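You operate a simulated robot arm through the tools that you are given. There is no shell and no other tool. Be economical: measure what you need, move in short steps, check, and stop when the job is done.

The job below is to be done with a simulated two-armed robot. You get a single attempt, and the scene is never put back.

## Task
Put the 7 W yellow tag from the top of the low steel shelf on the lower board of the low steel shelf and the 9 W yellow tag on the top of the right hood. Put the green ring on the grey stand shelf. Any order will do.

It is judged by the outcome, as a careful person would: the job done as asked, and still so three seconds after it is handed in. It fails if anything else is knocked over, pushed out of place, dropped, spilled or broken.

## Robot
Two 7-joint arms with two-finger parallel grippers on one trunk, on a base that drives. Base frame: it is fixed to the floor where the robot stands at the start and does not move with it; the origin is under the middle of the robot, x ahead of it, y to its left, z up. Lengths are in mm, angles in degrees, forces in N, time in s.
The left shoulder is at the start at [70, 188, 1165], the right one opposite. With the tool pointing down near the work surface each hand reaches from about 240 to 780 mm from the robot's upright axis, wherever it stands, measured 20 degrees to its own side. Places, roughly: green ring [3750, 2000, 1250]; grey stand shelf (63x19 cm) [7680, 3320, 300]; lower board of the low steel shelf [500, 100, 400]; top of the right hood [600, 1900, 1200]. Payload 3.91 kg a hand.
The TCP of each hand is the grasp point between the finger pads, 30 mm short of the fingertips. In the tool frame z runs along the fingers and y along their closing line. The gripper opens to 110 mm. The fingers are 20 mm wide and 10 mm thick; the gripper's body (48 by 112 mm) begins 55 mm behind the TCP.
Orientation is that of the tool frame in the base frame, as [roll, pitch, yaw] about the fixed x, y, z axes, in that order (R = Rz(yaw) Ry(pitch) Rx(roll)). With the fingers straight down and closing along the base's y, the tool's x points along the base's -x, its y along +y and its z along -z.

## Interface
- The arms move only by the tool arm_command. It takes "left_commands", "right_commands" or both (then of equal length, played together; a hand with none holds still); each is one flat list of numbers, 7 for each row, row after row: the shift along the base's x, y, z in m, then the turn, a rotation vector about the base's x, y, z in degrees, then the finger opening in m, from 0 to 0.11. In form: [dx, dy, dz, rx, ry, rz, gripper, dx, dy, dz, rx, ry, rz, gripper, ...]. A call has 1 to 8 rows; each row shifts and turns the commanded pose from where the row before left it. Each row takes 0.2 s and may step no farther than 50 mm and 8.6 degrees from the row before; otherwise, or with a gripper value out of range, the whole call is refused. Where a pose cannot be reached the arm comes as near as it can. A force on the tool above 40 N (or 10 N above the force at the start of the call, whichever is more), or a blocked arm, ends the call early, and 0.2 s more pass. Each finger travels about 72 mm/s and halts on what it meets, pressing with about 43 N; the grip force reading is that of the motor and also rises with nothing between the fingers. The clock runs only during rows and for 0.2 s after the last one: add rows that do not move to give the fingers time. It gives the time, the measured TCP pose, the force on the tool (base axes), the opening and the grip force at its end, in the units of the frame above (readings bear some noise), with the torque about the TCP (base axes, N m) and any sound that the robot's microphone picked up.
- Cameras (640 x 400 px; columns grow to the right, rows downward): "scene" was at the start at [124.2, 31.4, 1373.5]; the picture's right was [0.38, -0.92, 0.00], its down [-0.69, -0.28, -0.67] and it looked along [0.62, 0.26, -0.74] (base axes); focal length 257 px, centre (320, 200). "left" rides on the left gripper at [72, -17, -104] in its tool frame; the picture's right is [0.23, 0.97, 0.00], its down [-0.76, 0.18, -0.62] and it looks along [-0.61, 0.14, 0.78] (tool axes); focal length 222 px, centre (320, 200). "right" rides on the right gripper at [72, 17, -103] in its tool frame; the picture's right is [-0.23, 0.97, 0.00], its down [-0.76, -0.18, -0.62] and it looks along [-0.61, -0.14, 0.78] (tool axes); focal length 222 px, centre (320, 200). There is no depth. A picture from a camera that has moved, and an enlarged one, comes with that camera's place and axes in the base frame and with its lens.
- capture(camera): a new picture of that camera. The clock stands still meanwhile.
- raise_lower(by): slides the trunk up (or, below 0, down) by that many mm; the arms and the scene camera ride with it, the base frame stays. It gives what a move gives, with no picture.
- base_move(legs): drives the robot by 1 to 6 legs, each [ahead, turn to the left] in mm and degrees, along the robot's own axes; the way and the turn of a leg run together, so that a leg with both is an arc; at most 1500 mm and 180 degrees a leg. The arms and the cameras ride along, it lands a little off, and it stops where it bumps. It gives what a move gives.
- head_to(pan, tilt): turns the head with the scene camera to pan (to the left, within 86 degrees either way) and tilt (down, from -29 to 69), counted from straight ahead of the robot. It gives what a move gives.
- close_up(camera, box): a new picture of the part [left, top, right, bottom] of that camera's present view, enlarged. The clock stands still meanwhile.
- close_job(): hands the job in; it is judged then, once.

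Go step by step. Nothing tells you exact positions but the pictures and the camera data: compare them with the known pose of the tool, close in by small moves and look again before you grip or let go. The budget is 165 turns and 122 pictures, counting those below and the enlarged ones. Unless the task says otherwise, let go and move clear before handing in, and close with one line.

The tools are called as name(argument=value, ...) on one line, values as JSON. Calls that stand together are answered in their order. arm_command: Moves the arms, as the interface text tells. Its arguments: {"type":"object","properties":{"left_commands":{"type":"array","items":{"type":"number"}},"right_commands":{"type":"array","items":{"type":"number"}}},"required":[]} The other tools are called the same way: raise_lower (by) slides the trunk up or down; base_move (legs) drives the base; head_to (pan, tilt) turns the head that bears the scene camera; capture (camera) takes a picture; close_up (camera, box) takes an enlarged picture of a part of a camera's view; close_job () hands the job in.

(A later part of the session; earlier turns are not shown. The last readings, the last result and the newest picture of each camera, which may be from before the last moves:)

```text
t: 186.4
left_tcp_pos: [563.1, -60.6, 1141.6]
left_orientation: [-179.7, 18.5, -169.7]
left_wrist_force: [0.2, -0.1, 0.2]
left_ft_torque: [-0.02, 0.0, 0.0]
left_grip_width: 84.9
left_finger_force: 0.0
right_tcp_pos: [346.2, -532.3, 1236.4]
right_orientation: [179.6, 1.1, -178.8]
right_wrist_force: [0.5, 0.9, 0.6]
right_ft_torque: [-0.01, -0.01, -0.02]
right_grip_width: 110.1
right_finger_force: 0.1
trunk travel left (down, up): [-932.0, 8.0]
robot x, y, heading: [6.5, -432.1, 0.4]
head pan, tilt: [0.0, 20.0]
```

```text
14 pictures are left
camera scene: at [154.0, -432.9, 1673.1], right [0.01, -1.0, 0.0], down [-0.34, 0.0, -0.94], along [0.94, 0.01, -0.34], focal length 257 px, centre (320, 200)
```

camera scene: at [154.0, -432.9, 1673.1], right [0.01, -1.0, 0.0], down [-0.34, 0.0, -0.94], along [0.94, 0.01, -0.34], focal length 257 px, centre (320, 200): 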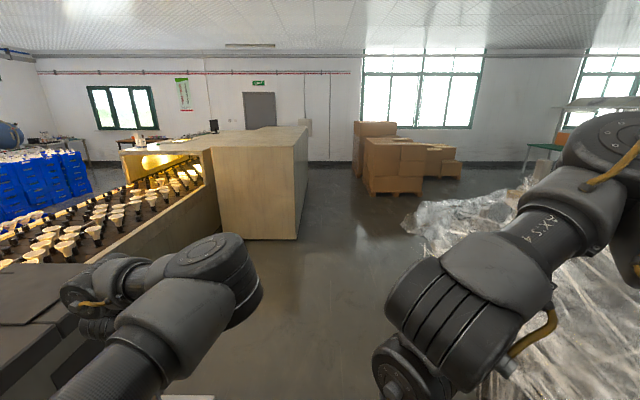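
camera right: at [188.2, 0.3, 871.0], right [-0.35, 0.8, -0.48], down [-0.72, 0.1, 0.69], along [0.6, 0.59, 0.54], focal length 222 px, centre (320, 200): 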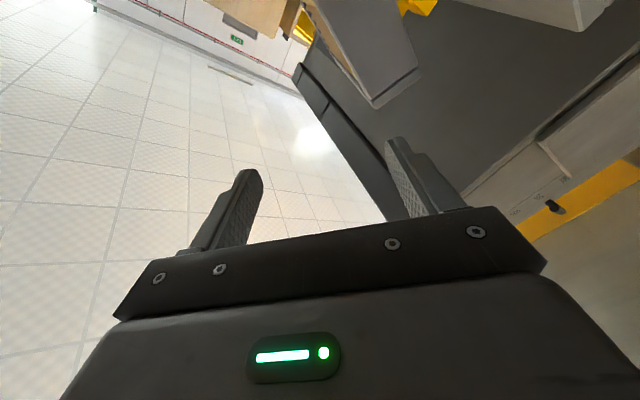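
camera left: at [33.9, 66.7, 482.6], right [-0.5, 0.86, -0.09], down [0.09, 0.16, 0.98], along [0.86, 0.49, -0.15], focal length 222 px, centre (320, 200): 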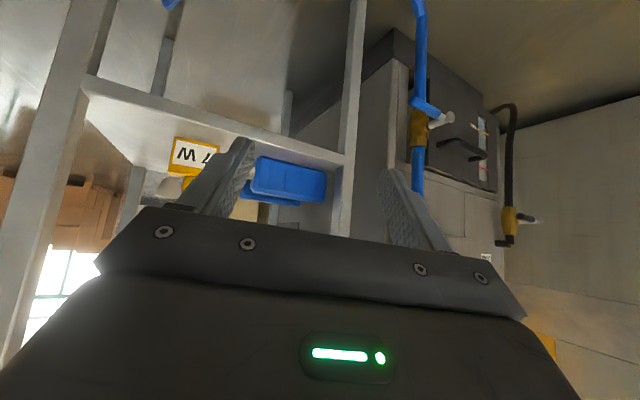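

The aisle is clear: cabinet right face y≈−95 from x≈3200 to 5790. I'll drive along it, swinging out to y≈−700.

base_move(legs=[[1500, 0], [0, -22], [700, 0], [0, 22], [1500, 0], [1500, 0]])

base_move(legs=[[1100, 0], [0, 90]])

capture(camera="scene")

```text
t: 213.5
left_tcp_pos: [5689.8, -333.4, 1141.3]
left_orientation: [-179.6, 18.8, -170.3]
left_wrist_force: [0.7, -1.0, -0.6]
left_ft_torque: [0.02, -0.02, -0.03]
left_grip_width: 85.1
left_finger_force: 0.0
right_tcp_pos: [5465.9, -800.8, 1236.5]
right_orientation: [179.6, 1.1, -179.4]
right_wrist_force: [-0.5, 0.3, -0.9]
right_ft_torque: [0.02, 0.04, 0.0]
right_grip_width: 109.9
right_finger_force: 0.1
trunk travel left (down, up): [-932.0, 8.0]
robot x, y, heading: [5128.3, -700.2, -0.3]
head pan, tilt: [0.0, 20.0]
```

```text
t: 221.4
left_tcp_pos: [6320.5, -39.9, 1141.4]
left_orientation: [-178.6, 18.9, -121.2]
left_wrist_force: [0.7, 0.3, -0.2]
left_ft_torque: [-0.02, -0.02, 0.02]
left_grip_width: 85.2
left_finger_force: 0.0
right_tcp_pos: [6525.6, -508.8, 1236.5]
right_orientation: [179.5, 1.1, -128.4]
right_wrist_force: [0.3, 0.2, 0.6]
right_ft_torque: [0.0, 0.03, -0.03]
right_grip_width: 110.1
right_finger_force: 0.2
trunk travel left (down, up): [-932.0, 8.0]
robot x, y, heading: [6231.1, -703.7, 50.3]
head pan, tilt: [0.0, 20.0]
stopped in leg 2: the force on the tool passed its limit at 119 N (the readings are from after the stop); the commanded pose is now the measured one
```

```text
13 pictures are left
camera scene: at [6330.0, -591.7, 1672.9], right [0.77, -0.63, 0.0], down [-0.22, -0.26, -0.94], along [0.6, 0.73, -0.34], focal length 257 px, centre (320, 200)
```

scene: 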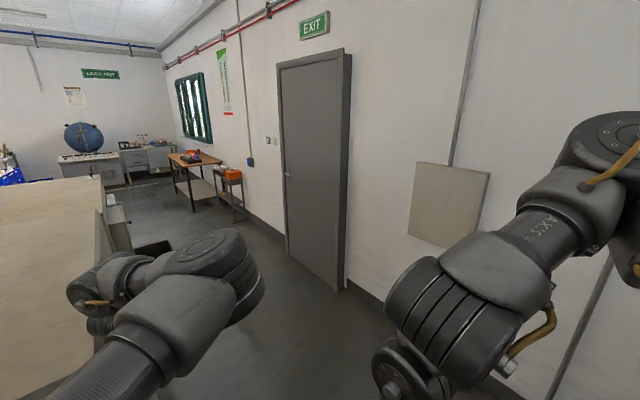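

The left hand brushed the cabinet's far corner while turning. I'll turn back, go further out and then turn.

base_move(legs=[[0, -50], [720, 0], [0, 90], [1000, 0]])

head_to(pan=45, tilt=15)

capture(camera="scene")

```text
t: 236.2
left_tcp_pos: [6602.0, 858.4, 1142.5]
left_orientation: [-178.4, 19.2, -81.9]
left_wrist_force: [0.0, 0.4, -0.4]
left_ft_torque: [-0.03, 0.01, 0.01]
left_grip_width: 85.1
left_finger_force: 0.0
right_tcp_pos: [7055.0, 628.9, 1236.4]
right_orientation: [179.6, 1.1, -89.1]
right_wrist_force: [0.9, 0.5, -0.6]
right_ft_torque: [0.01, -0.01, 0.06]
right_grip_width: 109.8
right_finger_force: 0.1
trunk travel left (down, up): [-932.0, 8.0]
robot x, y, heading: [6957.4, 291.9, 90.1]
head pan, tilt: [0.0, 20.0]
```

```text
t: 237.4
left_tcp_pos: [6600.6, 861.0, 1142.8]
left_orientation: [-178.4, 19.1, -81.7]
left_wrist_force: [0.4, 0.6, 0.1]
left_ft_torque: [0.03, 0.01, 0.01]
left_grip_width: 85.0
left_finger_force: 0.0
right_tcp_pos: [7056.5, 630.2, 1236.8]
right_orientation: [179.5, 1.1, -89.1]
right_wrist_force: [-0.5, -0.1, -0.2]
right_ft_torque: [-0.04, 0.03, 0.0]
right_grip_width: 110.1
right_finger_force: 0.1
trunk travel left (down, up): [-932.0, 8.0]
robot x, y, heading: [6959.1, 293.1, 90.0]
head pan, tilt: [45.0, 15.0]
```

```text
12 pictures are left
camera scene: at [6892.1, 412.5, 1681.2], right [0.71, 0.71, 0.0], down [0.18, -0.18, -0.97], along [-0.68, 0.68, -0.26], focal length 257 px, centre (320, 200)
```

scene: 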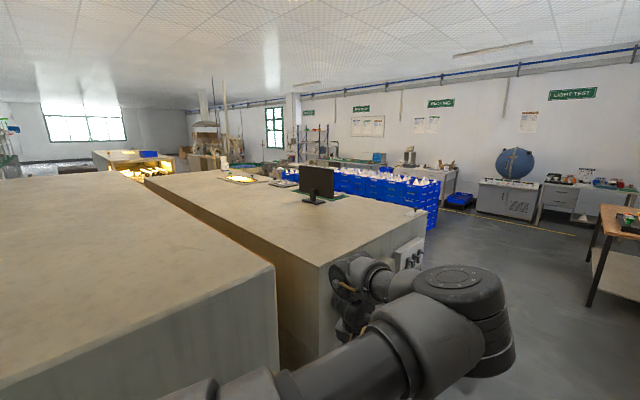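

Hood 2's top is in view with a monitor, a glowing slot and small items. I enlarge to find the ring.

close_up(camera="scene", box=[190, 140, 350, 220])

```text
4.00 times, centred on (270, 180) of scene
camera zoom: at [6892.1, 412.5, 1681.2], right [0.71, 0.71, 0.0], down [0.18, -0.18, -0.97], along [-0.68, 0.68, -0.26], focal length 1029 px, centre (520, 280)
```

zoom: 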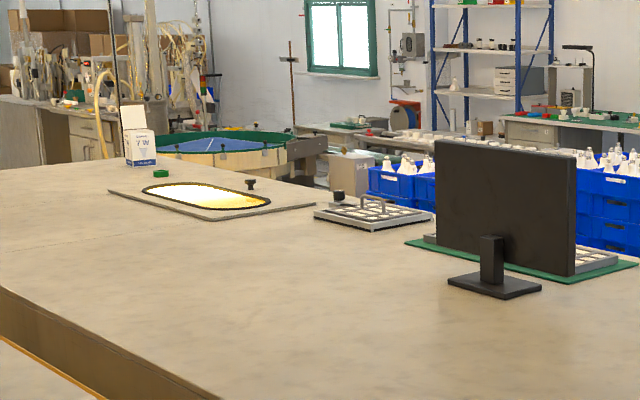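

The ring is the small green item beside the slot, near (3800,1890) about 200 mm in from the hood's left edge. I'll raise the left hand for clearance and drive round to the left side.

arm_command(left_commands=[0, 0, 0.03, -6.2, -0.9, 0, 0.085, 0, 0, 0.03, -6.2, -0.9, 0, 0.085, 0, 0, 0.03, -6.2, -0.9, 0, 0.085, 0, 0, 0.03, 0, 0, 0, 0.085, 0, 0, 0.03, 0, 0, 0, 0.085, 0, 0, 0.03, 0, 0, 0, 0.085])

base_move(legs=[[1350, 0], [1300, 0], [0, 90], [1450, 0], [1467, 0]])

head_to(pan=60, tilt=25)

capture(camera="scene")

```text
t: 238.8
left_tcp_pos: [6601.6, 859.6, 1322.5]
left_orientation: [-178.6, 0.5, -81.8]
left_wrist_force: [-0.2, -0.5, -0.6]
left_ft_torque: [-0.01, 0.0, 0.01]
left_grip_width: 85.2
left_finger_force: 0.1
right_tcp_pos: [7056.2, 629.2, 1237.3]
right_orientation: [179.5, 1.1, -89.1]
right_wrist_force: [-0.1, 0.0, -0.5]
right_ft_torque: [0.01, -0.03, 0.0]
right_grip_width: 110.1
right_finger_force: 0.1
trunk travel left (down, up): [-932.0, 8.0]
robot x, y, heading: [6954.3, 295.3, 89.9]
head pan, tilt: [45.0, 15.0]
```

```text
t: 248.6
left_tcp_pos: [6575.4, 2835.4, 1364.5]
left_orientation: [177.6, 7.0, -84.0]
left_wrist_force: [-0.4, 1.6, 1.1]
left_ft_torque: [-0.07, -0.04, 0.02]
left_grip_width: 85.1
left_finger_force: 0.0
right_tcp_pos: [6989.9, 2602.3, 1258.1]
right_orientation: [172.8, 5.5, -86.9]
right_wrist_force: [-0.7, 0.5, 0.2]
right_ft_torque: [-0.02, -0.03, 0.02]
right_grip_width: 109.9
right_finger_force: 0.1
trunk travel left (down, up): [-932.0, 8.0]
robot x, y, heading: [6950.6, 2242.1, 90.1]
head pan, tilt: [45.0, 15.0]
stopped in leg 2: the robot was blocked; the commanded pose is now the measured one
```

```text
t: 249.4
left_tcp_pos: [6599.6, 2806.5, 1341.6]
left_orientation: [179.6, 4.0, -84.8]
left_wrist_force: [-0.5, 0.9, -0.7]
left_ft_torque: [-0.11, -0.02, -0.03]
left_grip_width: 84.9
left_finger_force: 0.1
right_tcp_pos: [7042.6, 2567.7, 1239.0]
right_orientation: [178.5, 2.5, -87.8]
right_wrist_force: [-0.4, 1.1, -1.2]
right_ft_torque: [-0.1, 0.02, -0.02]
right_grip_width: 109.9
right_finger_force: 0.1
trunk travel left (down, up): [-932.0, 8.0]
robot x, y, heading: [6949.0, 2243.0, 89.8]
head pan, tilt: [60.0, 25.0]
```

```text
10 pictures are left
camera scene: at [6872.1, 2365.8, 1664.0], right [0.5, 0.87, -0.01], down [0.37, -0.23, -0.9], along [-0.79, 0.44, -0.43], focal length 257 px, centre (320, 200)
```

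scene: 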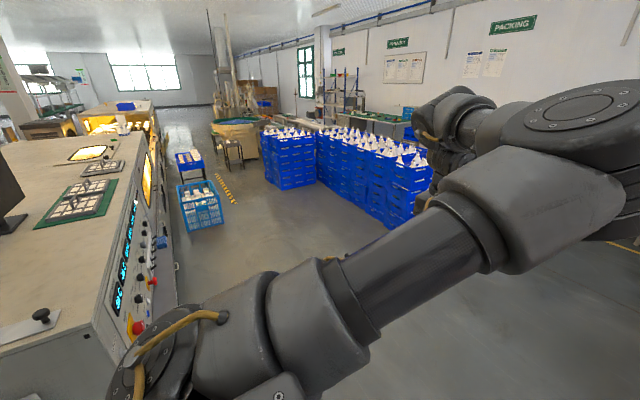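

The base bumped something low ahead. I'll back off a little and look at the floor in front.

base_move(legs=[[-80, 0]])

head_to(pan=-20, tilt=45)

capture(camera="scene")

```text
t: 250.4
left_tcp_pos: [6578.8, 2655.8, 1377.2]
left_orientation: [-179.4, 9.2, -81.1]
left_wrist_force: [-3.8, -6.8, 1.2]
left_ft_torque: [0.5, -0.33, -0.08]
left_grip_width: 84.8
left_finger_force: 0.1
right_tcp_pos: [7010.1, 2451.1, 1235.3]
right_orientation: [179.1, 6.5, -84.0]
right_wrist_force: [-16.6, -39.5, -54.4]
right_ft_torque: [3.17, -0.78, -0.21]
right_grip_width: 110.0
right_finger_force: 0.1
trunk travel left (down, up): [-932.0, 8.0]
robot x, y, heading: [6950.6, 2187.2, 90.7]
head pan, tilt: [60.0, 25.0]
stopped in leg 1: the robot was blocked; the commanded pose is now the measured one
```

```text
t: 251.9
left_tcp_pos: [6570.0, 2664.8, 1375.4]
left_orientation: [-178.3, 9.4, -81.7]
left_wrist_force: [0.5, 0.9, 0.1]
left_ft_torque: [-0.05, -0.01, 0.01]
left_grip_width: 85.1
left_finger_force: 0.0
right_tcp_pos: [6984.4, 2470.2, 1270.1]
right_orientation: [172.7, 8.5, -93.8]
right_wrist_force: [-0.9, 0.1, -0.1]
right_ft_torque: [0.02, -0.01, 0.04]
right_grip_width: 110.1
right_finger_force: 0.1
trunk travel left (down, up): [-932.0, 8.0]
robot x, y, heading: [6951.5, 2193.4, 90.7]
head pan, tilt: [-20.0, 45.0]
```

```text
9 pictures are left
camera scene: at [6975.4, 2311.7, 1634.9], right [0.94, -0.33, 0.0], down [-0.23, -0.66, -0.71], along [0.24, 0.67, -0.7], focal length 257 px, centre (320, 200)
```

scene: 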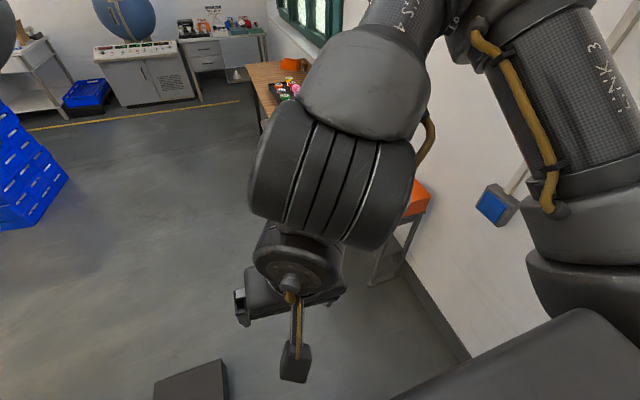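

base_move(legs=[[-60, 0]])

head_to(pan=20, tilt=62)

capture(camera="scene")

```text
t: 252.8
left_tcp_pos: [6568.7, 2653.0, 1371.0]
left_orientation: [-179.4, 8.6, -81.4]
left_wrist_force: [-0.7, -0.4, -0.6]
left_ft_torque: [0.03, -0.06, 0.02]
left_grip_width: 85.0
left_finger_force: 0.0
right_tcp_pos: [6993.8, 2436.9, 1230.7]
right_orientation: [176.6, 2.9, -82.8]
right_wrist_force: [1.0, 2.7, 1.2]
right_ft_torque: [-0.19, 0.16, 0.01]
right_grip_width: 110.0
right_finger_force: 0.0
trunk travel left (down, up): [-932.0, 8.0]
robot x, y, heading: [6954.8, 2164.6, 90.6]
head pan, tilt: [-20.0, 45.0]
stopped in leg 1: the force on the tool passed its limit at 64 N (the readings are from after the stop); the commanded pose is now the measured one
```

```text
t: 253.8
left_tcp_pos: [6567.7, 2645.4, 1370.7]
left_orientation: [-179.3, 8.7, -81.5]
left_wrist_force: [0.5, 0.1, -0.3]
left_ft_torque: [-0.01, -0.02, 0.02]
left_grip_width: 85.0
left_finger_force: 0.1
right_tcp_pos: [6992.4, 2431.0, 1232.1]
right_orientation: [176.8, 3.4, -82.4]
right_wrist_force: [-0.5, 0.0, 0.3]
right_ft_torque: [0.02, 0.01, 0.02]
right_grip_width: 109.9
right_finger_force: 0.0
trunk travel left (down, up): [-932.0, 8.0]
robot x, y, heading: [6955.0, 2162.3, 90.8]
head pan, tilt: [20.0, 62.0]
```

```text
8 pictures are left
camera scene: at [6928.6, 2272.5, 1612.8], right [0.94, 0.35, 0.0], down [0.31, -0.83, -0.47], along [-0.16, 0.44, -0.88], focal length 257 px, centre (320, 200)
```

scene: 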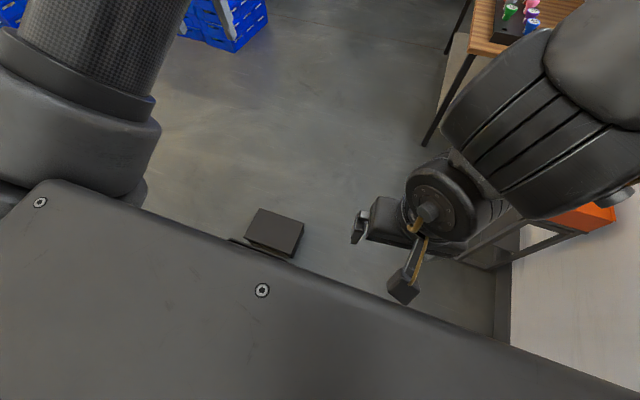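

The right arm was jolted close to the robot's body. I'll move it out again and then try backing gently.

arm_command(right_commands=[0.02, 0.03, 0, 0, 0, 0, 0.11, 0.02, 0.03, 0, 0, 0, 0, 0.11])

base_move(legs=[[-40, 0]])

base_move(legs=[[60, 0]])

```text
t: 254.4
left_tcp_pos: [6573.6, 2651.1, 1371.9]
left_orientation: [-179.5, 8.5, -81.8]
left_wrist_force: [0.8, 0.5, 0.2]
left_ft_torque: [-0.02, 0.06, -0.01]
left_grip_width: 85.3
left_finger_force: 0.1
right_tcp_pos: [7037.8, 2495.9, 1231.6]
right_orientation: [176.6, 3.1, -82.5]
right_wrist_force: [0.1, 0.3, 0.1]
right_ft_torque: [-0.03, 0.06, -0.01]
right_grip_width: 109.8
right_finger_force: 0.1
trunk travel left (down, up): [-932.0, 8.0]
robot x, y, heading: [6953.4, 2164.6, 90.5]
head pan, tilt: [20.0, 62.0]
```

```text
t: 255.3
left_tcp_pos: [6569.8, 2618.5, 1365.9]
left_orientation: [-179.2, 8.2, -81.6]
left_wrist_force: [-0.5, 0.4, -0.4]
left_ft_torque: [-0.07, 0.03, 0.01]
left_grip_width: 84.9
left_finger_force: 0.0
right_tcp_pos: [7030.7, 2461.9, 1229.0]
right_orientation: [176.8, 2.9, -82.5]
right_wrist_force: [0.2, 0.4, 0.3]
right_ft_torque: [-0.06, 0.01, -0.01]
right_grip_width: 109.9
right_finger_force: 0.2
trunk travel left (down, up): [-932.0, 8.0]
robot x, y, heading: [6952.3, 2124.6, 90.4]
head pan, tilt: [20.0, 62.0]
```

```text
t: 256.3
left_tcp_pos: [6564.7, 2665.1, 1369.9]
left_orientation: [-178.5, 8.5, -80.6]
left_wrist_force: [0.1, 0.7, 0.2]
left_ft_torque: [-0.12, -0.02, -0.01]
left_grip_width: 84.8
left_finger_force: 0.1
right_tcp_pos: [7032.3, 2510.7, 1233.2]
right_orientation: [176.9, 3.3, -82.3]
right_wrist_force: [0.0, 1.0, 0.3]
right_ft_torque: [-0.04, 0.03, 0.02]
right_grip_width: 110.1
right_finger_force: 0.0
trunk travel left (down, up): [-932.0, 8.0]
robot x, y, heading: [6954.0, 2183.2, 90.8]
head pan, tilt: [20.0, 62.0]
```

Driving works again; a black block on the floor near (6450,2750) was in the way of the base corner. I'll steer around its right side and then along the aisle left of the hood.

base_move(legs=[[-250, 0], [0, -20], [370, 0], [0, 20], [800, 0], [0, 45]])

base_move(legs=[[600, 0], [0, 45], [1300, 0]])

```text
t: 258.5
left_tcp_pos: [6587.5, 2415.6, 1376.7]
left_orientation: [-178.7, 8.0, -82.3]
left_wrist_force: [-0.2, 0.1, 0.3]
left_ft_torque: [-0.02, 0.0, -0.05]
left_grip_width: 84.9
left_finger_force: 0.0
right_tcp_pos: [7080.9, 2265.7, 1239.6]
right_orientation: [-175.3, 8.7, -83.6]
right_wrist_force: [0.5, 0.2, 0.0]
right_ft_torque: [-0.03, -0.02, -0.03]
right_grip_width: 110.1
right_finger_force: 0.0
trunk travel left (down, up): [-932.0, 8.0]
robot x, y, heading: [6957.5, 1934.5, 88.3]
head pan, tilt: [20.0, 62.0]
stopped in leg 2: the robot was blocked; the commanded pose is now the measured one
```

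```text
t: 265.2
left_tcp_pos: [6321.5, 2663.4, 1380.1]
left_orientation: [-178.7, 8.6, -37.0]
left_wrist_force: [0.9, -0.9, 0.0]
left_ft_torque: [0.05, 0.04, -0.01]
left_grip_width: 85.1
left_finger_force: 0.1
right_tcp_pos: [6774.2, 2908.9, 1241.7]
right_orientation: [-175.1, 9.0, -38.2]
right_wrist_force: [0.4, -0.6, -0.4]
right_ft_torque: [0.04, 0.02, -0.01]
right_grip_width: 110.0
right_finger_force: 0.0
trunk travel left (down, up): [-932.0, 8.0]
robot x, y, heading: [6919.7, 2592.3, 133.5]
head pan, tilt: [20.0, 62.0]
stopped in leg 3: the robot was blocked; the commanded pose is now the measured one
```

capture(camera="scene")

```text
7 pictures are left
camera scene: at [6831.4, 2652.8, 1613.4], right [0.45, 0.9, 0.0], down [0.79, -0.39, -0.47], along [-0.42, 0.21, -0.88], focal length 257 px, centre (320, 200)
```

scene: 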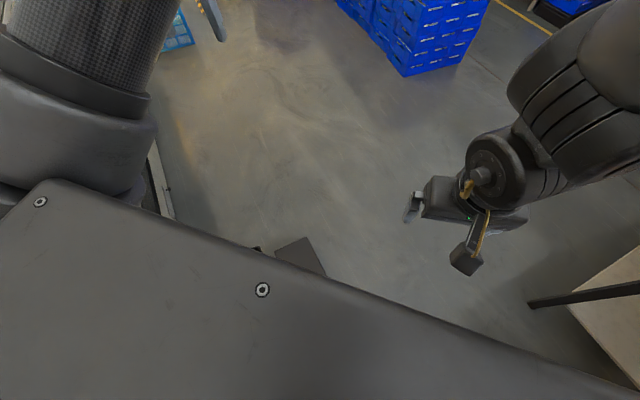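

base_move(legs=[[-60, 0], [0, -43], [750, 0], [0, 90], [1300, 0], [1100, 0]])

```text
t: 287.0
left_tcp_pos: [4070.3, 2921.4, 1376.6]
left_orientation: [-178.7, 8.4, 9.2]
left_wrist_force: [-0.2, -0.1, -0.4]
left_ft_torque: [-0.02, 0.02, -0.04]
left_grip_width: 85.0
left_finger_force: 0.0
right_tcp_pos: [4206.7, 3418.4, 1239.8]
right_orientation: [-175.2, 8.7, 7.9]
right_wrist_force: [0.7, 0.2, -0.1]
right_ft_torque: [0.01, 0.01, -0.04]
right_grip_width: 110.1
right_finger_force: 0.0
trunk travel left (down, up): [-932.0, 8.0]
robot x, y, heading: [4538.7, 3300.8, 179.6]
head pan, tilt: [20.0, 62.0]
```

I'm in the left aisle. Looking toward the ring on the hood.

head_to(pan=60, tilt=28)

close_up(camera="scene", box=[180, 60, 500, 260])

```text
t: 288.1
left_tcp_pos: [4069.1, 2921.9, 1376.9]
left_orientation: [-178.7, 8.3, 9.2]
left_wrist_force: [-0.2, 0.3, 0.5]
left_ft_torque: [-0.03, 0.0, -0.05]
left_grip_width: 85.0
left_finger_force: 0.0
right_tcp_pos: [4205.9, 3418.4, 1240.1]
right_orientation: [-175.3, 8.6, 8.0]
right_wrist_force: [-0.7, 0.2, -0.4]
right_ft_torque: [-0.01, 0.0, 0.0]
right_grip_width: 110.2
right_finger_force: 0.1
trunk travel left (down, up): [-932.0, 8.0]
robot x, y, heading: [4539.4, 3303.7, 179.7]
head pan, tilt: [60.0, 28.0]
```

```text
2.00 times, centred on (340, 160) of scene
camera zoom: at [4444.1, 3224.4, 1660.1], right [-0.86, 0.51, 0.0], down [0.24, 0.41, -0.88], along [-0.45, -0.76, -0.47], focal length 514 px, centre (280, 280)
```

zoom: 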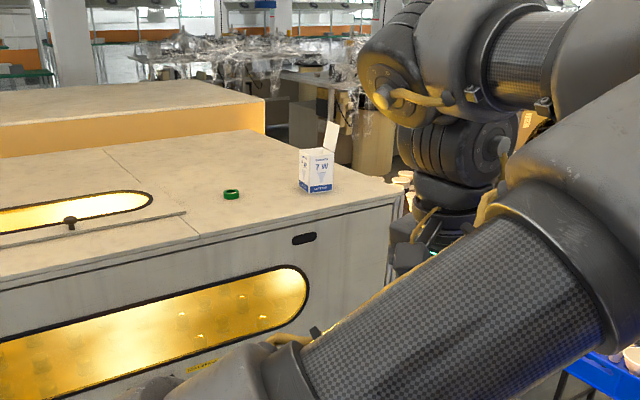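

The ring is fixed at (3827,1887,1169) from two sightlines. I'll drive to face the hood with the ring in the right arm's reach.

base_move(legs=[[472, 0], [0, 90], [680, 0]])

```text
t: 297.2
left_tcp_pos: [4448.0, 2352.3, 1380.3]
left_orientation: [-175.5, 8.9, 109.2]
left_wrist_force: [0.2, -2.8, -0.2]
left_ft_torque: [0.2, 0.02, -0.01]
left_grip_width: 85.0
left_finger_force: 0.1
right_tcp_pos: [3972.9, 2451.4, 1255.0]
right_orientation: [-178.1, 15.2, 97.3]
right_wrist_force: [0.2, -0.8, -1.6]
right_ft_torque: [0.03, 0.03, 0.02]
right_grip_width: 110.1
right_finger_force: 0.0
trunk travel left (down, up): [-932.0, 8.0]
robot x, y, heading: [4061.6, 2778.5, -90.4]
head pan, tilt: [60.0, 28.0]
stopped in leg 3: the robot was blocked; the commanded pose is now the measured one
```

Blocked again short of the hood. I'll back off slightly and look down in front.

base_move(legs=[[-50, 0]])

head_to(pan=-25, tilt=50)

capture(camera="scene")

```text
t: 298.2
left_tcp_pos: [4442.6, 2381.0, 1379.0]
left_orientation: [-177.1, 8.7, 103.1]
left_wrist_force: [0.3, -0.3, 0.3]
left_ft_torque: [0.04, 0.01, 0.01]
left_grip_width: 85.2
left_finger_force: 0.1
right_tcp_pos: [3950.6, 2506.4, 1245.0]
right_orientation: [-176.1, 11.3, 97.5]
right_wrist_force: [-0.5, -1.0, -0.6]
right_ft_torque: [0.03, -0.01, -0.02]
right_grip_width: 109.9
right_finger_force: 0.1
trunk travel left (down, up): [-932.0, 8.0]
robot x, y, heading: [4063.6, 2828.7, -90.5]
head pan, tilt: [60.0, 28.0]
```

```text
t: 299.8
left_tcp_pos: [4443.7, 2385.1, 1381.0]
left_orientation: [-176.9, 9.0, 103.3]
left_wrist_force: [0.5, 0.0, 1.1]
left_ft_torque: [-0.01, -0.01, 0.03]
left_grip_width: 85.0
left_finger_force: 0.0
right_tcp_pos: [3952.5, 2508.0, 1246.1]
right_orientation: [-176.0, 11.5, 97.5]
right_wrist_force: [0.3, 1.1, 0.0]
right_ft_torque: [-0.03, -0.01, 0.01]
right_grip_width: 109.9
right_finger_force: 0.0
trunk travel left (down, up): [-932.0, 8.0]
robot x, y, heading: [4057.4, 2829.7, -90.5]
head pan, tilt: [-25.0, 50.0]
```

```text
5 pictures are left
camera scene: at [4028.3, 2711.8, 1627.5], right [-0.9, 0.43, 0.0], down [0.33, 0.69, -0.64], along [-0.28, -0.58, -0.77], focal length 257 px, centre (320, 200)
```

scene: 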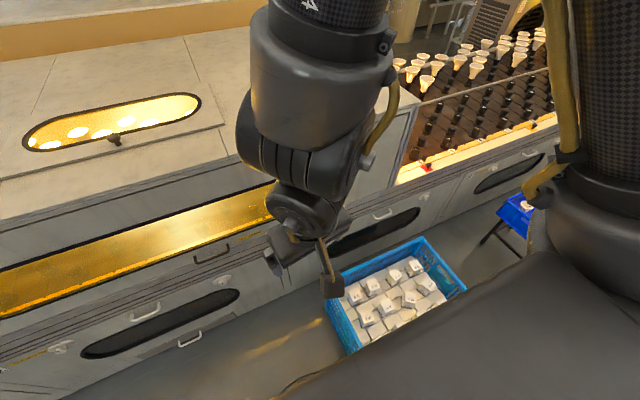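

The light-blue basket (corner ≈(3740,2555)) stands in the way. I'll shift about 120 mm to the left of it and then move in.

base_move(legs=[[-200, 0], [0, 30], [240, 0], [0, -30], [200, 0]])

```text
t: 301.9
left_tcp_pos: [4482.7, 2618.4, 1392.1]
left_orientation: [-178.5, 6.7, 109.2]
left_wrist_force: [-1.2, -0.4, 0.2]
left_ft_torque: [0.01, -0.02, 0.0]
left_grip_width: 85.2
left_finger_force: 0.1
right_tcp_pos: [4012.9, 2702.1, 1267.0]
right_orientation: [177.2, 10.4, 103.1]
right_wrist_force: [-0.6, -0.4, -0.3]
right_ft_torque: [0.03, -0.01, -0.04]
right_grip_width: 110.0
right_finger_force: 0.1
trunk travel left (down, up): [-932.0, 8.0]
robot x, y, heading: [4061.8, 3030.6, -85.8]
head pan, tilt: [-25.0, 50.0]
stopped in leg 2: the robot was blocked; the commanded pose is now the measured one
```

base_move(legs=[[0, 25]])

```text
t: 303.6
left_tcp_pos: [4617.5, 2839.8, 1391.6]
left_orientation: [-178.3, 6.8, 134.1]
left_wrist_force: [1.5, -0.9, -0.3]
left_ft_torque: [0.04, -0.01, -0.03]
left_grip_width: 84.8
left_finger_force: 0.0
right_tcp_pos: [4156.7, 2716.4, 1267.9]
right_orientation: [177.3, 10.6, 128.1]
right_wrist_force: [-0.7, -0.3, 0.2]
right_ft_torque: [0.05, -0.02, 0.02]
right_grip_width: 109.9
right_finger_force: 0.0
trunk travel left (down, up): [-932.0, 8.0]
robot x, y, heading: [4060.7, 3030.7, -60.9]
head pan, tilt: [-25.0, 50.0]
```

base_move(legs=[[235, 0]])

base_move(legs=[[0, -29]])

base_move(legs=[[190, 0]])

```text
t: 305.4
left_tcp_pos: [4731.6, 2639.6, 1391.9]
left_orientation: [-178.2, 7.0, 134.3]
left_wrist_force: [-0.9, 0.3, -0.6]
left_ft_torque: [0.03, -0.02, 0.0]
left_grip_width: 84.9
left_finger_force: 0.1
right_tcp_pos: [4270.6, 2515.4, 1268.5]
right_orientation: [177.5, 10.6, 128.1]
right_wrist_force: [-0.3, 0.4, 0.1]
right_ft_torque: [-0.02, 0.01, 0.02]
right_grip_width: 110.1
right_finger_force: 0.1
trunk travel left (down, up): [-932.0, 8.0]
robot x, y, heading: [4177.5, 2824.4, -60.5]
head pan, tilt: [-25.0, 50.0]
```

```text
t: 307.2
left_tcp_pos: [4572.1, 2389.7, 1390.2]
left_orientation: [-178.3, 6.8, 105.1]
left_wrist_force: [0.0, -0.3, -0.9]
left_ft_torque: [-0.01, 0.03, 0.01]
left_grip_width: 84.8
left_finger_force: 0.1
right_tcp_pos: [4109.3, 2505.1, 1268.6]
right_orientation: [177.3, 10.6, 98.9]
right_wrist_force: [-0.2, 0.6, -0.1]
right_ft_torque: [0.01, 0.0, -0.01]
right_grip_width: 110.3
right_finger_force: 0.1
trunk travel left (down, up): [-932.0, 8.0]
robot x, y, heading: [4181.3, 2824.0, -90.0]
head pan, tilt: [-25.0, 50.0]
```

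```text
t: 308.8
left_tcp_pos: [4569.2, 2201.6, 1393.2]
left_orientation: [-178.2, 7.0, 105.1]
left_wrist_force: [0.4, 0.8, 0.1]
left_ft_torque: [-0.05, 0.02, -0.02]
left_grip_width: 84.9
left_finger_force: 0.1
right_tcp_pos: [4107.5, 2319.3, 1270.0]
right_orientation: [177.1, 10.8, 98.6]
right_wrist_force: [0.5, 0.5, 0.7]
right_ft_torque: [0.0, -0.02, -0.03]
right_grip_width: 110.0
right_finger_force: 0.1
trunk travel left (down, up): [-932.0, 8.0]
robot x, y, heading: [4178.6, 2635.2, -90.0]
head pan, tilt: [-25.0, 50.0]
```

Robot is in place; now I'll extend the right hand above the ring.

arm_command(right_commands=[-0.025, -0.038, 0, -6.5, -1, 0, 0.11, -0.025, -0.038, 0, -6.5, -1, 0, 0.11, -0.025, -0.038, -0.005, 0, 0, 0, 0.11, -0.025, -0.038, -0.005, 0, 0, 0, 0.11, -0.025, -0.038, -0.005, 0, 0, 0, 0.11, -0.025, -0.038, -0.005, 0, 0, 0, 0.11, -0.025, -0.038, -0.005, 0, 0, 0, 0.11, -0.025, -0.038, -0.005, 0, 0, 0, 0.11])

arm_command(right_commands=[-0.025, -0.035, -0.005, 0, 0, 0, 0.11, -0.025, -0.035, -0.005, 0, 0, 0, 0.11, -0.025, -0.03, 0, 0, 0, 0, 0.11])

capture(camera="right")

```text
t: 310.6
left_tcp_pos: [4567.4, 2196.4, 1391.1]
left_orientation: [-178.4, 6.9, 104.9]
left_wrist_force: [0.6, -0.2, 0.3]
left_ft_torque: [-0.04, -0.01, -0.02]
left_grip_width: 84.9
left_finger_force: 0.1
right_tcp_pos: [4050.0, 2144.6, 1241.2]
right_orientation: [177.1, 23.7, 98.4]
right_wrist_force: [0.9, 0.5, 0.4]
right_ft_torque: [0.0, 0.0, 0.02]
right_grip_width: 110.0
right_finger_force: 0.1
right hand out of reach, approached as far as the arm can: row 1, 5, 6, 7, 8
trunk travel left (down, up): [-932.0, 8.0]
robot x, y, heading: [4175.7, 2637.5, -90.1]
head pan, tilt: [-25.0, 50.0]
```

```text
t: 311.4
left_tcp_pos: [4569.0, 2198.3, 1391.9]
left_orientation: [-178.2, 6.8, 105.0]
left_wrist_force: [-0.1, 0.1, -1.2]
left_ft_torque: [0.01, 0.01, 0.01]
left_grip_width: 84.6
left_finger_force: 0.1
right_tcp_pos: [4055.0, 2144.0, 1240.0]
right_orientation: [177.3, 23.7, 98.4]
right_wrist_force: [1.2, 0.6, 0.0]
right_ft_torque: [0.01, 0.02, 0.01]
right_grip_width: 110.1
right_finger_force: 0.0
right hand out of reach, approached as far as the arm can: row 1, 2, 3
trunk travel left (down, up): [-932.0, 8.0]
robot x, y, heading: [4178.9, 2631.0, -90.2]
head pan, tilt: [-25.0, 50.0]
```

```text
4 pictures are left
camera right: at [4051.5, 2251.1, 1305.3], right [0.99, -0.05, 0.13], down [-0.14, -0.47, 0.87], along [0.02, -0.88, -0.48], focal length 222 px, centre (320, 200)
```

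right: 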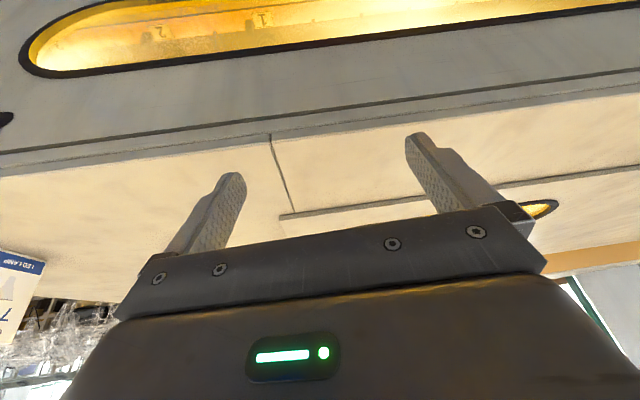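

The right arm stalled short of the ring. I'll see whether it keeps moving toward the commanded pose with more tilt allowed.

arm_command(right_commands=[0, 0, 0.02, -6.5, -1, 0, 0.11, 0, 0, 0.02, -6.5, -1, 0, 0.11, 0, 0, 0, -6.5, -1, 0, 0.11, 0, 0, 0, 0, 0, 0, 0.11, 0, 0, 0, 0, 0, 0, 0.11])

```text
t: 312.6
left_tcp_pos: [4570.4, 2199.3, 1391.6]
left_orientation: [-178.3, 6.8, 105.0]
left_wrist_force: [0.2, 0.3, -0.3]
left_ft_torque: [0.0, 0.03, 0.01]
left_grip_width: 85.1
left_finger_force: 0.0
right_tcp_pos: [4053.0, 2143.1, 1280.6]
right_orientation: [177.1, 43.5, 98.6]
right_wrist_force: [-0.5, -0.2, -0.3]
right_ft_torque: [-0.01, 0.02, -0.02]
right_grip_width: 109.8
right_finger_force: 0.0
trunk travel left (down, up): [-932.0, 8.0]
robot x, y, heading: [4175.4, 2637.3, -89.9]
head pan, tilt: [-25.0, 50.0]
```

arm_command(right_commands=[-0.04, 0, 0, 0, 0, 0, 0.11, -0.04, 0, 0, 0, 0, 0, 0.11, -0.03, -0.03, 0, 0, 0, 0, 0.11, -0.03, -0.03, 0, 0, 0, 0, 0.11])

```text
t: 313.6
left_tcp_pos: [4573.7, 2197.7, 1389.2]
left_orientation: [-178.1, 6.8, 104.9]
left_wrist_force: [-0.2, -0.3, 0.6]
left_ft_torque: [0.0, 0.0, -0.01]
left_grip_width: 85.0
left_finger_force: 0.0
right_tcp_pos: [3987.3, 2142.8, 1280.4]
right_orientation: [177.3, 43.4, 98.7]
right_wrist_force: [-0.6, -0.1, 0.2]
right_ft_torque: [-0.02, 0.04, 0.01]
right_grip_width: 110.1
right_finger_force: 0.1
right hand out of reach, approached as far as the arm can: row 2, 3, 4
trunk travel left (down, up): [-932.0, 8.0]
robot x, y, heading: [4180.0, 2633.5, -90.2]
head pan, tilt: [-25.0, 50.0]
```

arm_command(right_commands=[0, 0, 0, 0, 0, -8, 0.11, 0, 0, 0, 0, 0, -8, 0.11, 0, 0, 0, 0, 0, -8, 0.11, -0.03, -0.03, 0, 0, 0, 0, 0.11, -0.03, -0.03, 0, 0, 0, 0, 0.11, -0.03, -0.03, 0, 0, 0, 0, 0.11])

```text
t: 315.0
left_tcp_pos: [4569.9, 2198.4, 1391.8]
left_orientation: [-178.2, 6.9, 105.0]
left_wrist_force: [0.5, -0.1, -0.4]
left_ft_torque: [-0.02, 0.0, 0.02]
left_grip_width: 85.0
left_finger_force: 0.0
right_tcp_pos: [3892.4, 2049.9, 1280.2]
right_orientation: [177.2, 43.4, 74.6]
right_wrist_force: [0.5, 0.4, -0.6]
right_ft_torque: [-0.05, -0.01, -0.05]
right_grip_width: 109.9
right_finger_force: 0.0
trunk travel left (down, up): [-932.0, 8.0]
robot x, y, heading: [4179.3, 2634.5, -90.3]
head pan, tilt: [-25.0, 50.0]
```

Turning the wrist outward freed it. Approaching to just above the ring for a look.

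arm_command(right_commands=[-0.015, -0.036, -0.01, 0, 0, 0, 0.1, -0.015, -0.036, -0.01, 0, 0, 0, 0.1, -0.015, -0.036, -0.01, 0, 0, 0, 0.1, -0.015, -0.036, -0.01, 0, 0, 0, 0.1])

capture(camera="right")

```text
t: 316.0
left_tcp_pos: [4572.2, 2197.4, 1392.2]
left_orientation: [-178.1, 6.8, 105.0]
left_wrist_force: [0.2, 0.5, 0.3]
left_ft_torque: [0.01, 0.03, 0.01]
left_grip_width: 84.9
left_finger_force: 0.1
right_tcp_pos: [3923.7, 1987.2, 1242.6]
right_orientation: [177.2, 43.6, 74.2]
right_wrist_force: [0.1, 0.4, -0.5]
right_ft_torque: [0.02, 0.01, -0.02]
right_grip_width: 100.0
right_finger_force: 0.1
right hand out of reach, approached as far as the arm can: row 1, 2, 3, 4
trunk travel left (down, up): [-932.0, 8.0]
robot x, y, heading: [4180.7, 2636.8, -90.0]
head pan, tilt: [-25.0, 50.0]
```

```text
3 pictures are left
camera right: at [3968.8, 2103.8, 1267.3], right [0.9, -0.39, 0.19], down [-0.23, -0.07, 0.97], along [-0.37, -0.92, -0.15], focal length 222 px, centre (320, 200)
```

right: 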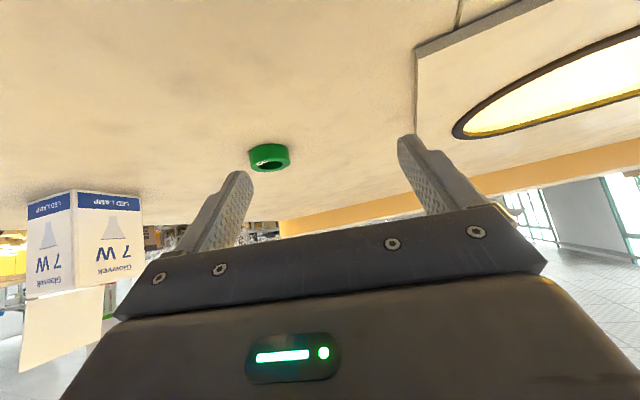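

I can see the ring. The arm is at a limit in this posture; a flatter tool pitch should extend the reach.

arm_command(right_commands=[0, 0, 0, -5.8, 1.6, 0, 0.1, 0, 0, 0, -5.8, 1.6, 0, 0.1, -0.02, -0.03, -0.01, 0, 0, 0, 0.1, -0.02, -0.03, -0.01, 0, 0, 0, 0.1, -0.02, -0.02, -0.01, 0, 0, 0, 0.1])

```text
t: 317.2
left_tcp_pos: [4570.0, 2197.9, 1391.2]
left_orientation: [-178.1, 6.8, 105.0]
left_wrist_force: [-0.9, -0.6, -0.1]
left_ft_torque: [-0.01, -0.03, 0.03]
left_grip_width: 85.2
left_finger_force: 0.0
right_tcp_pos: [3915.1, 1961.5, 1221.5]
right_orientation: [177.2, 55.6, 74.3]
right_wrist_force: [0.1, 0.2, 0.0]
right_ft_torque: [0.06, -0.02, -0.02]
right_grip_width: 99.8
right_finger_force: 0.1
right hand out of reach, approached as far as the arm can: row 3, 4, 5
trunk travel left (down, up): [-932.0, 8.0]
robot x, y, heading: [4177.2, 2635.7, -90.2]
head pan, tilt: [-25.0, 50.0]
```

base_move(legs=[[0, -6.5]])

base_move(legs=[[50, 0]])

```text
t: 318.1
left_tcp_pos: [4522.9, 2154.8, 1389.4]
left_orientation: [-178.1, 6.8, 98.6]
left_wrist_force: [0.5, 0.0, 0.0]
left_ft_torque: [0.01, 0.04, 0.0]
left_grip_width: 85.6
left_finger_force: 0.0
right_tcp_pos: [3843.7, 1994.9, 1222.4]
right_orientation: [177.6, 55.6, 68.0]
right_wrist_force: [0.0, -0.6, 0.5]
right_ft_torque: [0.04, 0.0, -0.01]
right_grip_width: 99.9
right_finger_force: 0.1
trunk travel left (down, up): [-932.0, 8.0]
robot x, y, heading: [4178.3, 2633.3, -96.7]
head pan, tilt: [-25.0, 50.0]
```

```text
t: 319.1
left_tcp_pos: [4512.9, 2113.0, 1393.6]
left_orientation: [-178.0, 7.0, 99.1]
left_wrist_force: [-0.1, -1.1, -0.5]
left_ft_torque: [0.03, -0.01, -0.02]
left_grip_width: 85.0
left_finger_force: 0.0
right_tcp_pos: [3834.4, 1949.2, 1223.5]
right_orientation: [177.0, 55.8, 67.6]
right_wrist_force: [0.2, -1.4, -2.2]
right_ft_torque: [-0.01, 0.03, -0.02]
right_grip_width: 100.0
right_finger_force: 0.0
trunk travel left (down, up): [-932.0, 8.0]
robot x, y, heading: [4171.7, 2584.6, -96.4]
head pan, tilt: [-25.0, 50.0]
```

arm_command(right_commands=[0.002, -0.013, -0.012, 0, 0, 0, 0.1, 0.001, -0.013, -0.012, 0, 0, 0, 0.1, 0.001, -0.013, -0.012, 0, 0, 0, 0.1])

```text
t: 319.9
left_tcp_pos: [4515.3, 2123.0, 1393.8]
left_orientation: [-177.6, 7.5, 99.2]
left_wrist_force: [-0.8, 0.6, 0.5]
left_ft_torque: [-0.09, -0.02, -0.01]
left_grip_width: 85.1
left_finger_force: 0.1
right_tcp_pos: [3850.7, 1924.3, 1195.9]
right_orientation: [176.8, 56.4, 67.1]
right_wrist_force: [-0.3, 0.0, 0.2]
right_ft_torque: [0.0, 0.02, -0.03]
right_grip_width: 99.9
right_finger_force: 0.0
right hand out of reach, approached as far as the arm can: row 2, 3
trunk travel left (down, up): [-932.0, 8.0]
robot x, y, heading: [4176.0, 2583.4, -96.5]
head pan, tilt: [-25.0, 50.0]
```

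base_move(legs=[[0, -1.2], [22, 0]])

arm_command(right_commands=[0, 0, -0.008, 0, 0, 0, 0.1])

close_up(camera="right", box=[160, 60, 480, 260])

```text
t: 321.0
left_tcp_pos: [4502.5, 2094.4, 1395.6]
left_orientation: [-177.8, 7.5, 98.0]
left_wrist_force: [0.1, -0.1, 0.6]
left_ft_torque: [-0.06, 0.03, 0.0]
left_grip_width: 85.0
left_finger_force: 0.0
right_tcp_pos: [3833.6, 1910.8, 1194.9]
right_orientation: [176.8, 56.5, 65.8]
right_wrist_force: [1.6, 0.7, -0.4]
right_ft_torque: [-0.01, 0.0, 0.02]
right_grip_width: 99.8
right_finger_force: 0.2
trunk travel left (down, up): [-932.0, 8.0]
robot x, y, heading: [4170.1, 2561.9, -97.5]
head pan, tilt: [-25.0, 50.0]
```

```text
t: 321.4
left_tcp_pos: [4504.9, 2089.4, 1394.3]
left_orientation: [-177.6, 7.1, 98.1]
left_wrist_force: [0.0, -0.4, -0.5]
left_ft_torque: [0.03, -0.02, -0.02]
left_grip_width: 84.9
left_finger_force: 0.2
right_tcp_pos: [3834.9, 1906.6, 1186.7]
right_orientation: [177.1, 56.5, 66.0]
right_wrist_force: [-2.1, -2.3, 6.2]
right_ft_torque: [-0.09, 0.34, 0.1]
right_grip_width: 100.2
right_finger_force: 0.4
trunk travel left (down, up): [-932.0, 8.0]
robot x, y, heading: [4169.6, 2562.8, -97.7]
head pan, tilt: [-25.0, 50.0]
```

```text
2.00 times, centred on (320, 160) of right
camera zoom: at [3897.1, 2016.6, 1182.4], right [0.85, -0.47, 0.22], down [-0.15, 0.17, 0.97], along [-0.5, -0.87, 0.07], focal length 444 px, centre (320, 280)
```

zoom: 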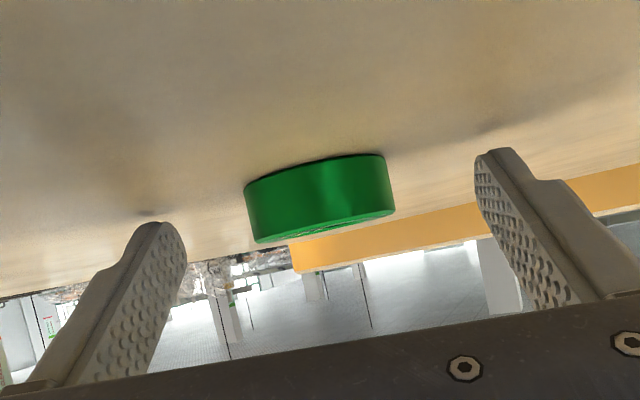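

The ring is centred between the fingers. A few millimetres further forward, then close.

arm_command(right_commands=[-0.004, -0.008, 0.002, 0, 0, 0, 0.1, 0, 0, 0, 0, 0, 0, 0.07, 0, 0, 0, 0, 0, 0, 0.045, 0, 0, 0, 0, 0, 0, 0.025, 0, 0, 0, 0, 0, 0, 0.025])

```text
t: 322.6
left_tcp_pos: [4503.0, 2088.9, 1393.6]
left_orientation: [-177.7, 7.2, 98.0]
left_wrist_force: [-0.5, 0.3, -0.1]
left_ft_torque: [0.04, -0.02, 0.04]
left_grip_width: 84.9
left_finger_force: 0.1
right_tcp_pos: [3834.8, 1901.5, 1187.3]
right_orientation: [177.0, 56.2, 65.7]
right_wrist_force: [0.1, 0.9, -0.8]
right_ft_torque: [0.02, 0.0, 0.01]
right_grip_width: 45.1
right_finger_force: 42.8
right hand out of reach, approached as far as the arm can: row 1
trunk travel left (down, up): [-932.0, 8.0]
robot x, y, heading: [4166.1, 2565.9, -97.7]
head pan, tilt: [-25.0, 50.0]
```

Ring gripped (45 mm). Lifting and backing away.

arm_command(right_commands=[0, 0, 0.02, 0, 0, 0, 0.025, 0.005, 0.01, 0.025, 0, 0, 0, 0.025, 0.01, 0.02, 0.02, 0, 0, 0, 0.025, 0.01, 0.03, 0.01, 0, 0, 0, 0.025])

base_move(legs=[[-250, 0]])

base_move(legs=[[-450, 0]])

```text
t: 323.6
left_tcp_pos: [4503.6, 2088.4, 1393.4]
left_orientation: [-177.6, 7.2, 98.0]
left_wrist_force: [1.0, -0.3, -0.7]
left_ft_torque: [-0.03, -0.01, -0.01]
left_grip_width: 85.0
left_finger_force: 0.0
right_tcp_pos: [3858.5, 1963.4, 1262.6]
right_orientation: [176.9, 56.2, 66.0]
right_wrist_force: [-0.1, 0.4, 0.0]
right_ft_torque: [0.03, 0.02, 0.03]
right_grip_width: 45.2
right_finger_force: 43.8
trunk travel left (down, up): [-932.0, 8.0]
robot x, y, heading: [4174.2, 2564.9, -97.7]
head pan, tilt: [-25.0, 50.0]
```

```text
t: 325.4
left_tcp_pos: [4533.8, 2328.2, 1392.2]
left_orientation: [-177.8, 6.9, 97.7]
left_wrist_force: [0.4, 0.1, -0.7]
left_ft_torque: [0.04, 0.0, 0.04]
left_grip_width: 85.1
left_finger_force: 0.1
right_tcp_pos: [3890.5, 2203.6, 1258.9]
right_orientation: [177.1, 56.0, 65.9]
right_wrist_force: [0.9, -0.9, -0.7]
right_ft_torque: [0.0, -0.02, 0.01]
right_grip_width: 44.9
right_finger_force: 42.3
trunk travel left (down, up): [-932.0, 8.0]
robot x, y, heading: [4205.1, 2804.5, -97.9]
head pan, tilt: [-25.0, 50.0]
```

```text
t: 328.1
left_tcp_pos: [4595.5, 2775.8, 1392.1]
left_orientation: [-177.8, 7.1, 97.7]
left_wrist_force: [0.7, 0.0, -0.2]
left_ft_torque: [0.0, 0.02, -0.01]
left_grip_width: 84.9
left_finger_force: 0.0
right_tcp_pos: [3952.3, 2652.8, 1260.0]
right_orientation: [177.0, 56.1, 65.8]
right_wrist_force: [0.1, 0.2, -0.8]
right_ft_torque: [0.02, 0.02, 0.0]
right_grip_width: 44.8
right_finger_force: 42.6
trunk travel left (down, up): [-932.0, 8.0]
robot x, y, heading: [4267.5, 3257.7, -97.9]
head pan, tilt: [-25.0, 50.0]
```

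Ring in hand. Now drive along the aisle to the stand by the wall.

base_move(legs=[[0, 100]])

base_move(legs=[[1200, 0], [1100, 0]])

raise_lower(by=-400)

raise_lower(by=-350)

```text
t: 332.8
left_tcp_pos: [4675.0, 3663.2, 1392.3]
left_orientation: [-177.4, 7.4, -162.0]
left_wrist_force: [0.0, 0.5, 0.0]
left_ft_torque: [0.01, 0.02, -0.02]
left_grip_width: 85.1
left_finger_force: 0.2
right_tcp_pos: [4910.8, 3053.1, 1262.1]
right_orientation: [176.9, 56.2, 166.0]
right_wrist_force: [0.3, 0.7, -0.5]
right_ft_torque: [0.02, -0.01, 0.05]
right_grip_width: 44.7
right_finger_force: 42.9
trunk travel left (down, up): [-932.0, 8.0]
robot x, y, heading: [4266.5, 3253.9, 2.2]
head pan, tilt: [-25.0, 50.0]
```

```text
t: 344.1
left_tcp_pos: [6986.2, 3747.9, 1393.6]
left_orientation: [-177.4, 7.4, -162.4]
left_wrist_force: [-0.2, 0.5, -1.1]
left_ft_torque: [-0.01, 0.0, 0.0]
left_grip_width: 84.9
left_finger_force: 0.1
right_tcp_pos: [7220.6, 3136.3, 1262.3]
right_orientation: [176.8, 56.3, 165.7]
right_wrist_force: [1.0, 0.0, 0.3]
right_ft_torque: [0.0, 0.0, 0.0]
right_grip_width: 45.0
right_finger_force: 43.0
trunk travel left (down, up): [-932.0, 8.0]
robot x, y, heading: [6574.6, 3346.2, 2.1]
head pan, tilt: [-25.0, 50.0]
```

```text
t: 347.9
left_tcp_pos: [6987.7, 3748.2, 994.2]
left_orientation: [-177.3, 7.3, -162.3]
left_wrist_force: [-0.7, 0.6, 0.1]
left_ft_torque: [0.01, 0.02, 0.0]
left_grip_width: 84.8
left_finger_force: 0.0
right_tcp_pos: [7220.6, 3137.2, 862.2]
right_orientation: [176.9, 56.2, 165.6]
right_wrist_force: [0.2, 1.0, 0.2]
right_ft_torque: [-0.03, 0.01, -0.02]
right_grip_width: 44.5
right_finger_force: 43.8
trunk travel left (down, up): [-532.0, 408.0]
robot x, y, heading: [6576.1, 3341.8, 2.0]
head pan, tilt: [-25.0, 50.0]
```

```text
t: 351.4
left_tcp_pos: [6987.4, 3748.1, 643.2]
left_orientation: [-177.4, 7.2, -162.3]
left_wrist_force: [-0.1, -1.1, 0.6]
left_ft_torque: [-0.01, -0.03, -0.02]
left_grip_width: 85.0
left_finger_force: 0.1
right_tcp_pos: [7220.3, 3135.9, 512.7]
right_orientation: [176.9, 56.2, 165.5]
right_wrist_force: [-0.7, -0.1, -0.5]
right_ft_torque: [-0.02, 0.0, 0.0]
right_grip_width: 44.5
right_finger_force: 43.4
trunk travel left (down, up): [-182.0, 758.0]
robot x, y, heading: [6574.4, 3341.0, 1.8]
head pan, tilt: [-25.0, 50.0]
```

I'll pull the left hand inward for clearance and look at the stand with the right hand camera.

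arm_command(left_commands=[-0.03, -0.03, 0, 0, 0, 0, 0.085, -0.03, -0.03, 0, 0, 0, 0, 0.085, -0.03, -0.03, 0, 0, 0, 0, 0.085, -0.03, -0.03, 0, 0, 0, 0, 0.085])

capture(camera="right")

```text
t: 352.4
left_tcp_pos: [6987.2, 3748.3, 641.9]
left_orientation: [-177.4, 7.2, -162.3]
left_wrist_force: [-0.4, 0.8, -0.4]
left_ft_torque: [-0.02, 0.01, 0.01]
left_grip_width: 85.1
left_finger_force: 0.1
left hand out of reach, approached as far as the arm can: row 1, 2, 3, 4
right_tcp_pos: [7220.8, 3135.9, 510.6]
right_orientation: [177.0, 56.2, 165.6]
right_wrist_force: [-0.6, 0.1, -0.4]
right_ft_torque: [0.0, -0.01, 0.01]
right_grip_width: 44.5
right_finger_force: 42.9
trunk travel left (down, up): [-182.0, 758.0]
robot x, y, heading: [6575.6, 3344.2, 1.9]
head pan, tilt: [-25.0, 50.0]
```

```text
1 pictures are left
camera right: at [7100.8, 3178.4, 508.8], right [0.32, 0.92, 0.22], down [-0.13, -0.18, 0.97], along [0.94, -0.34, 0.06], focal length 222 px, centre (320, 200)
```

right: 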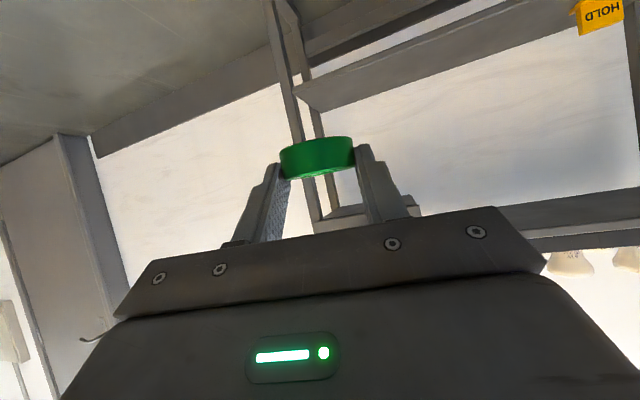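

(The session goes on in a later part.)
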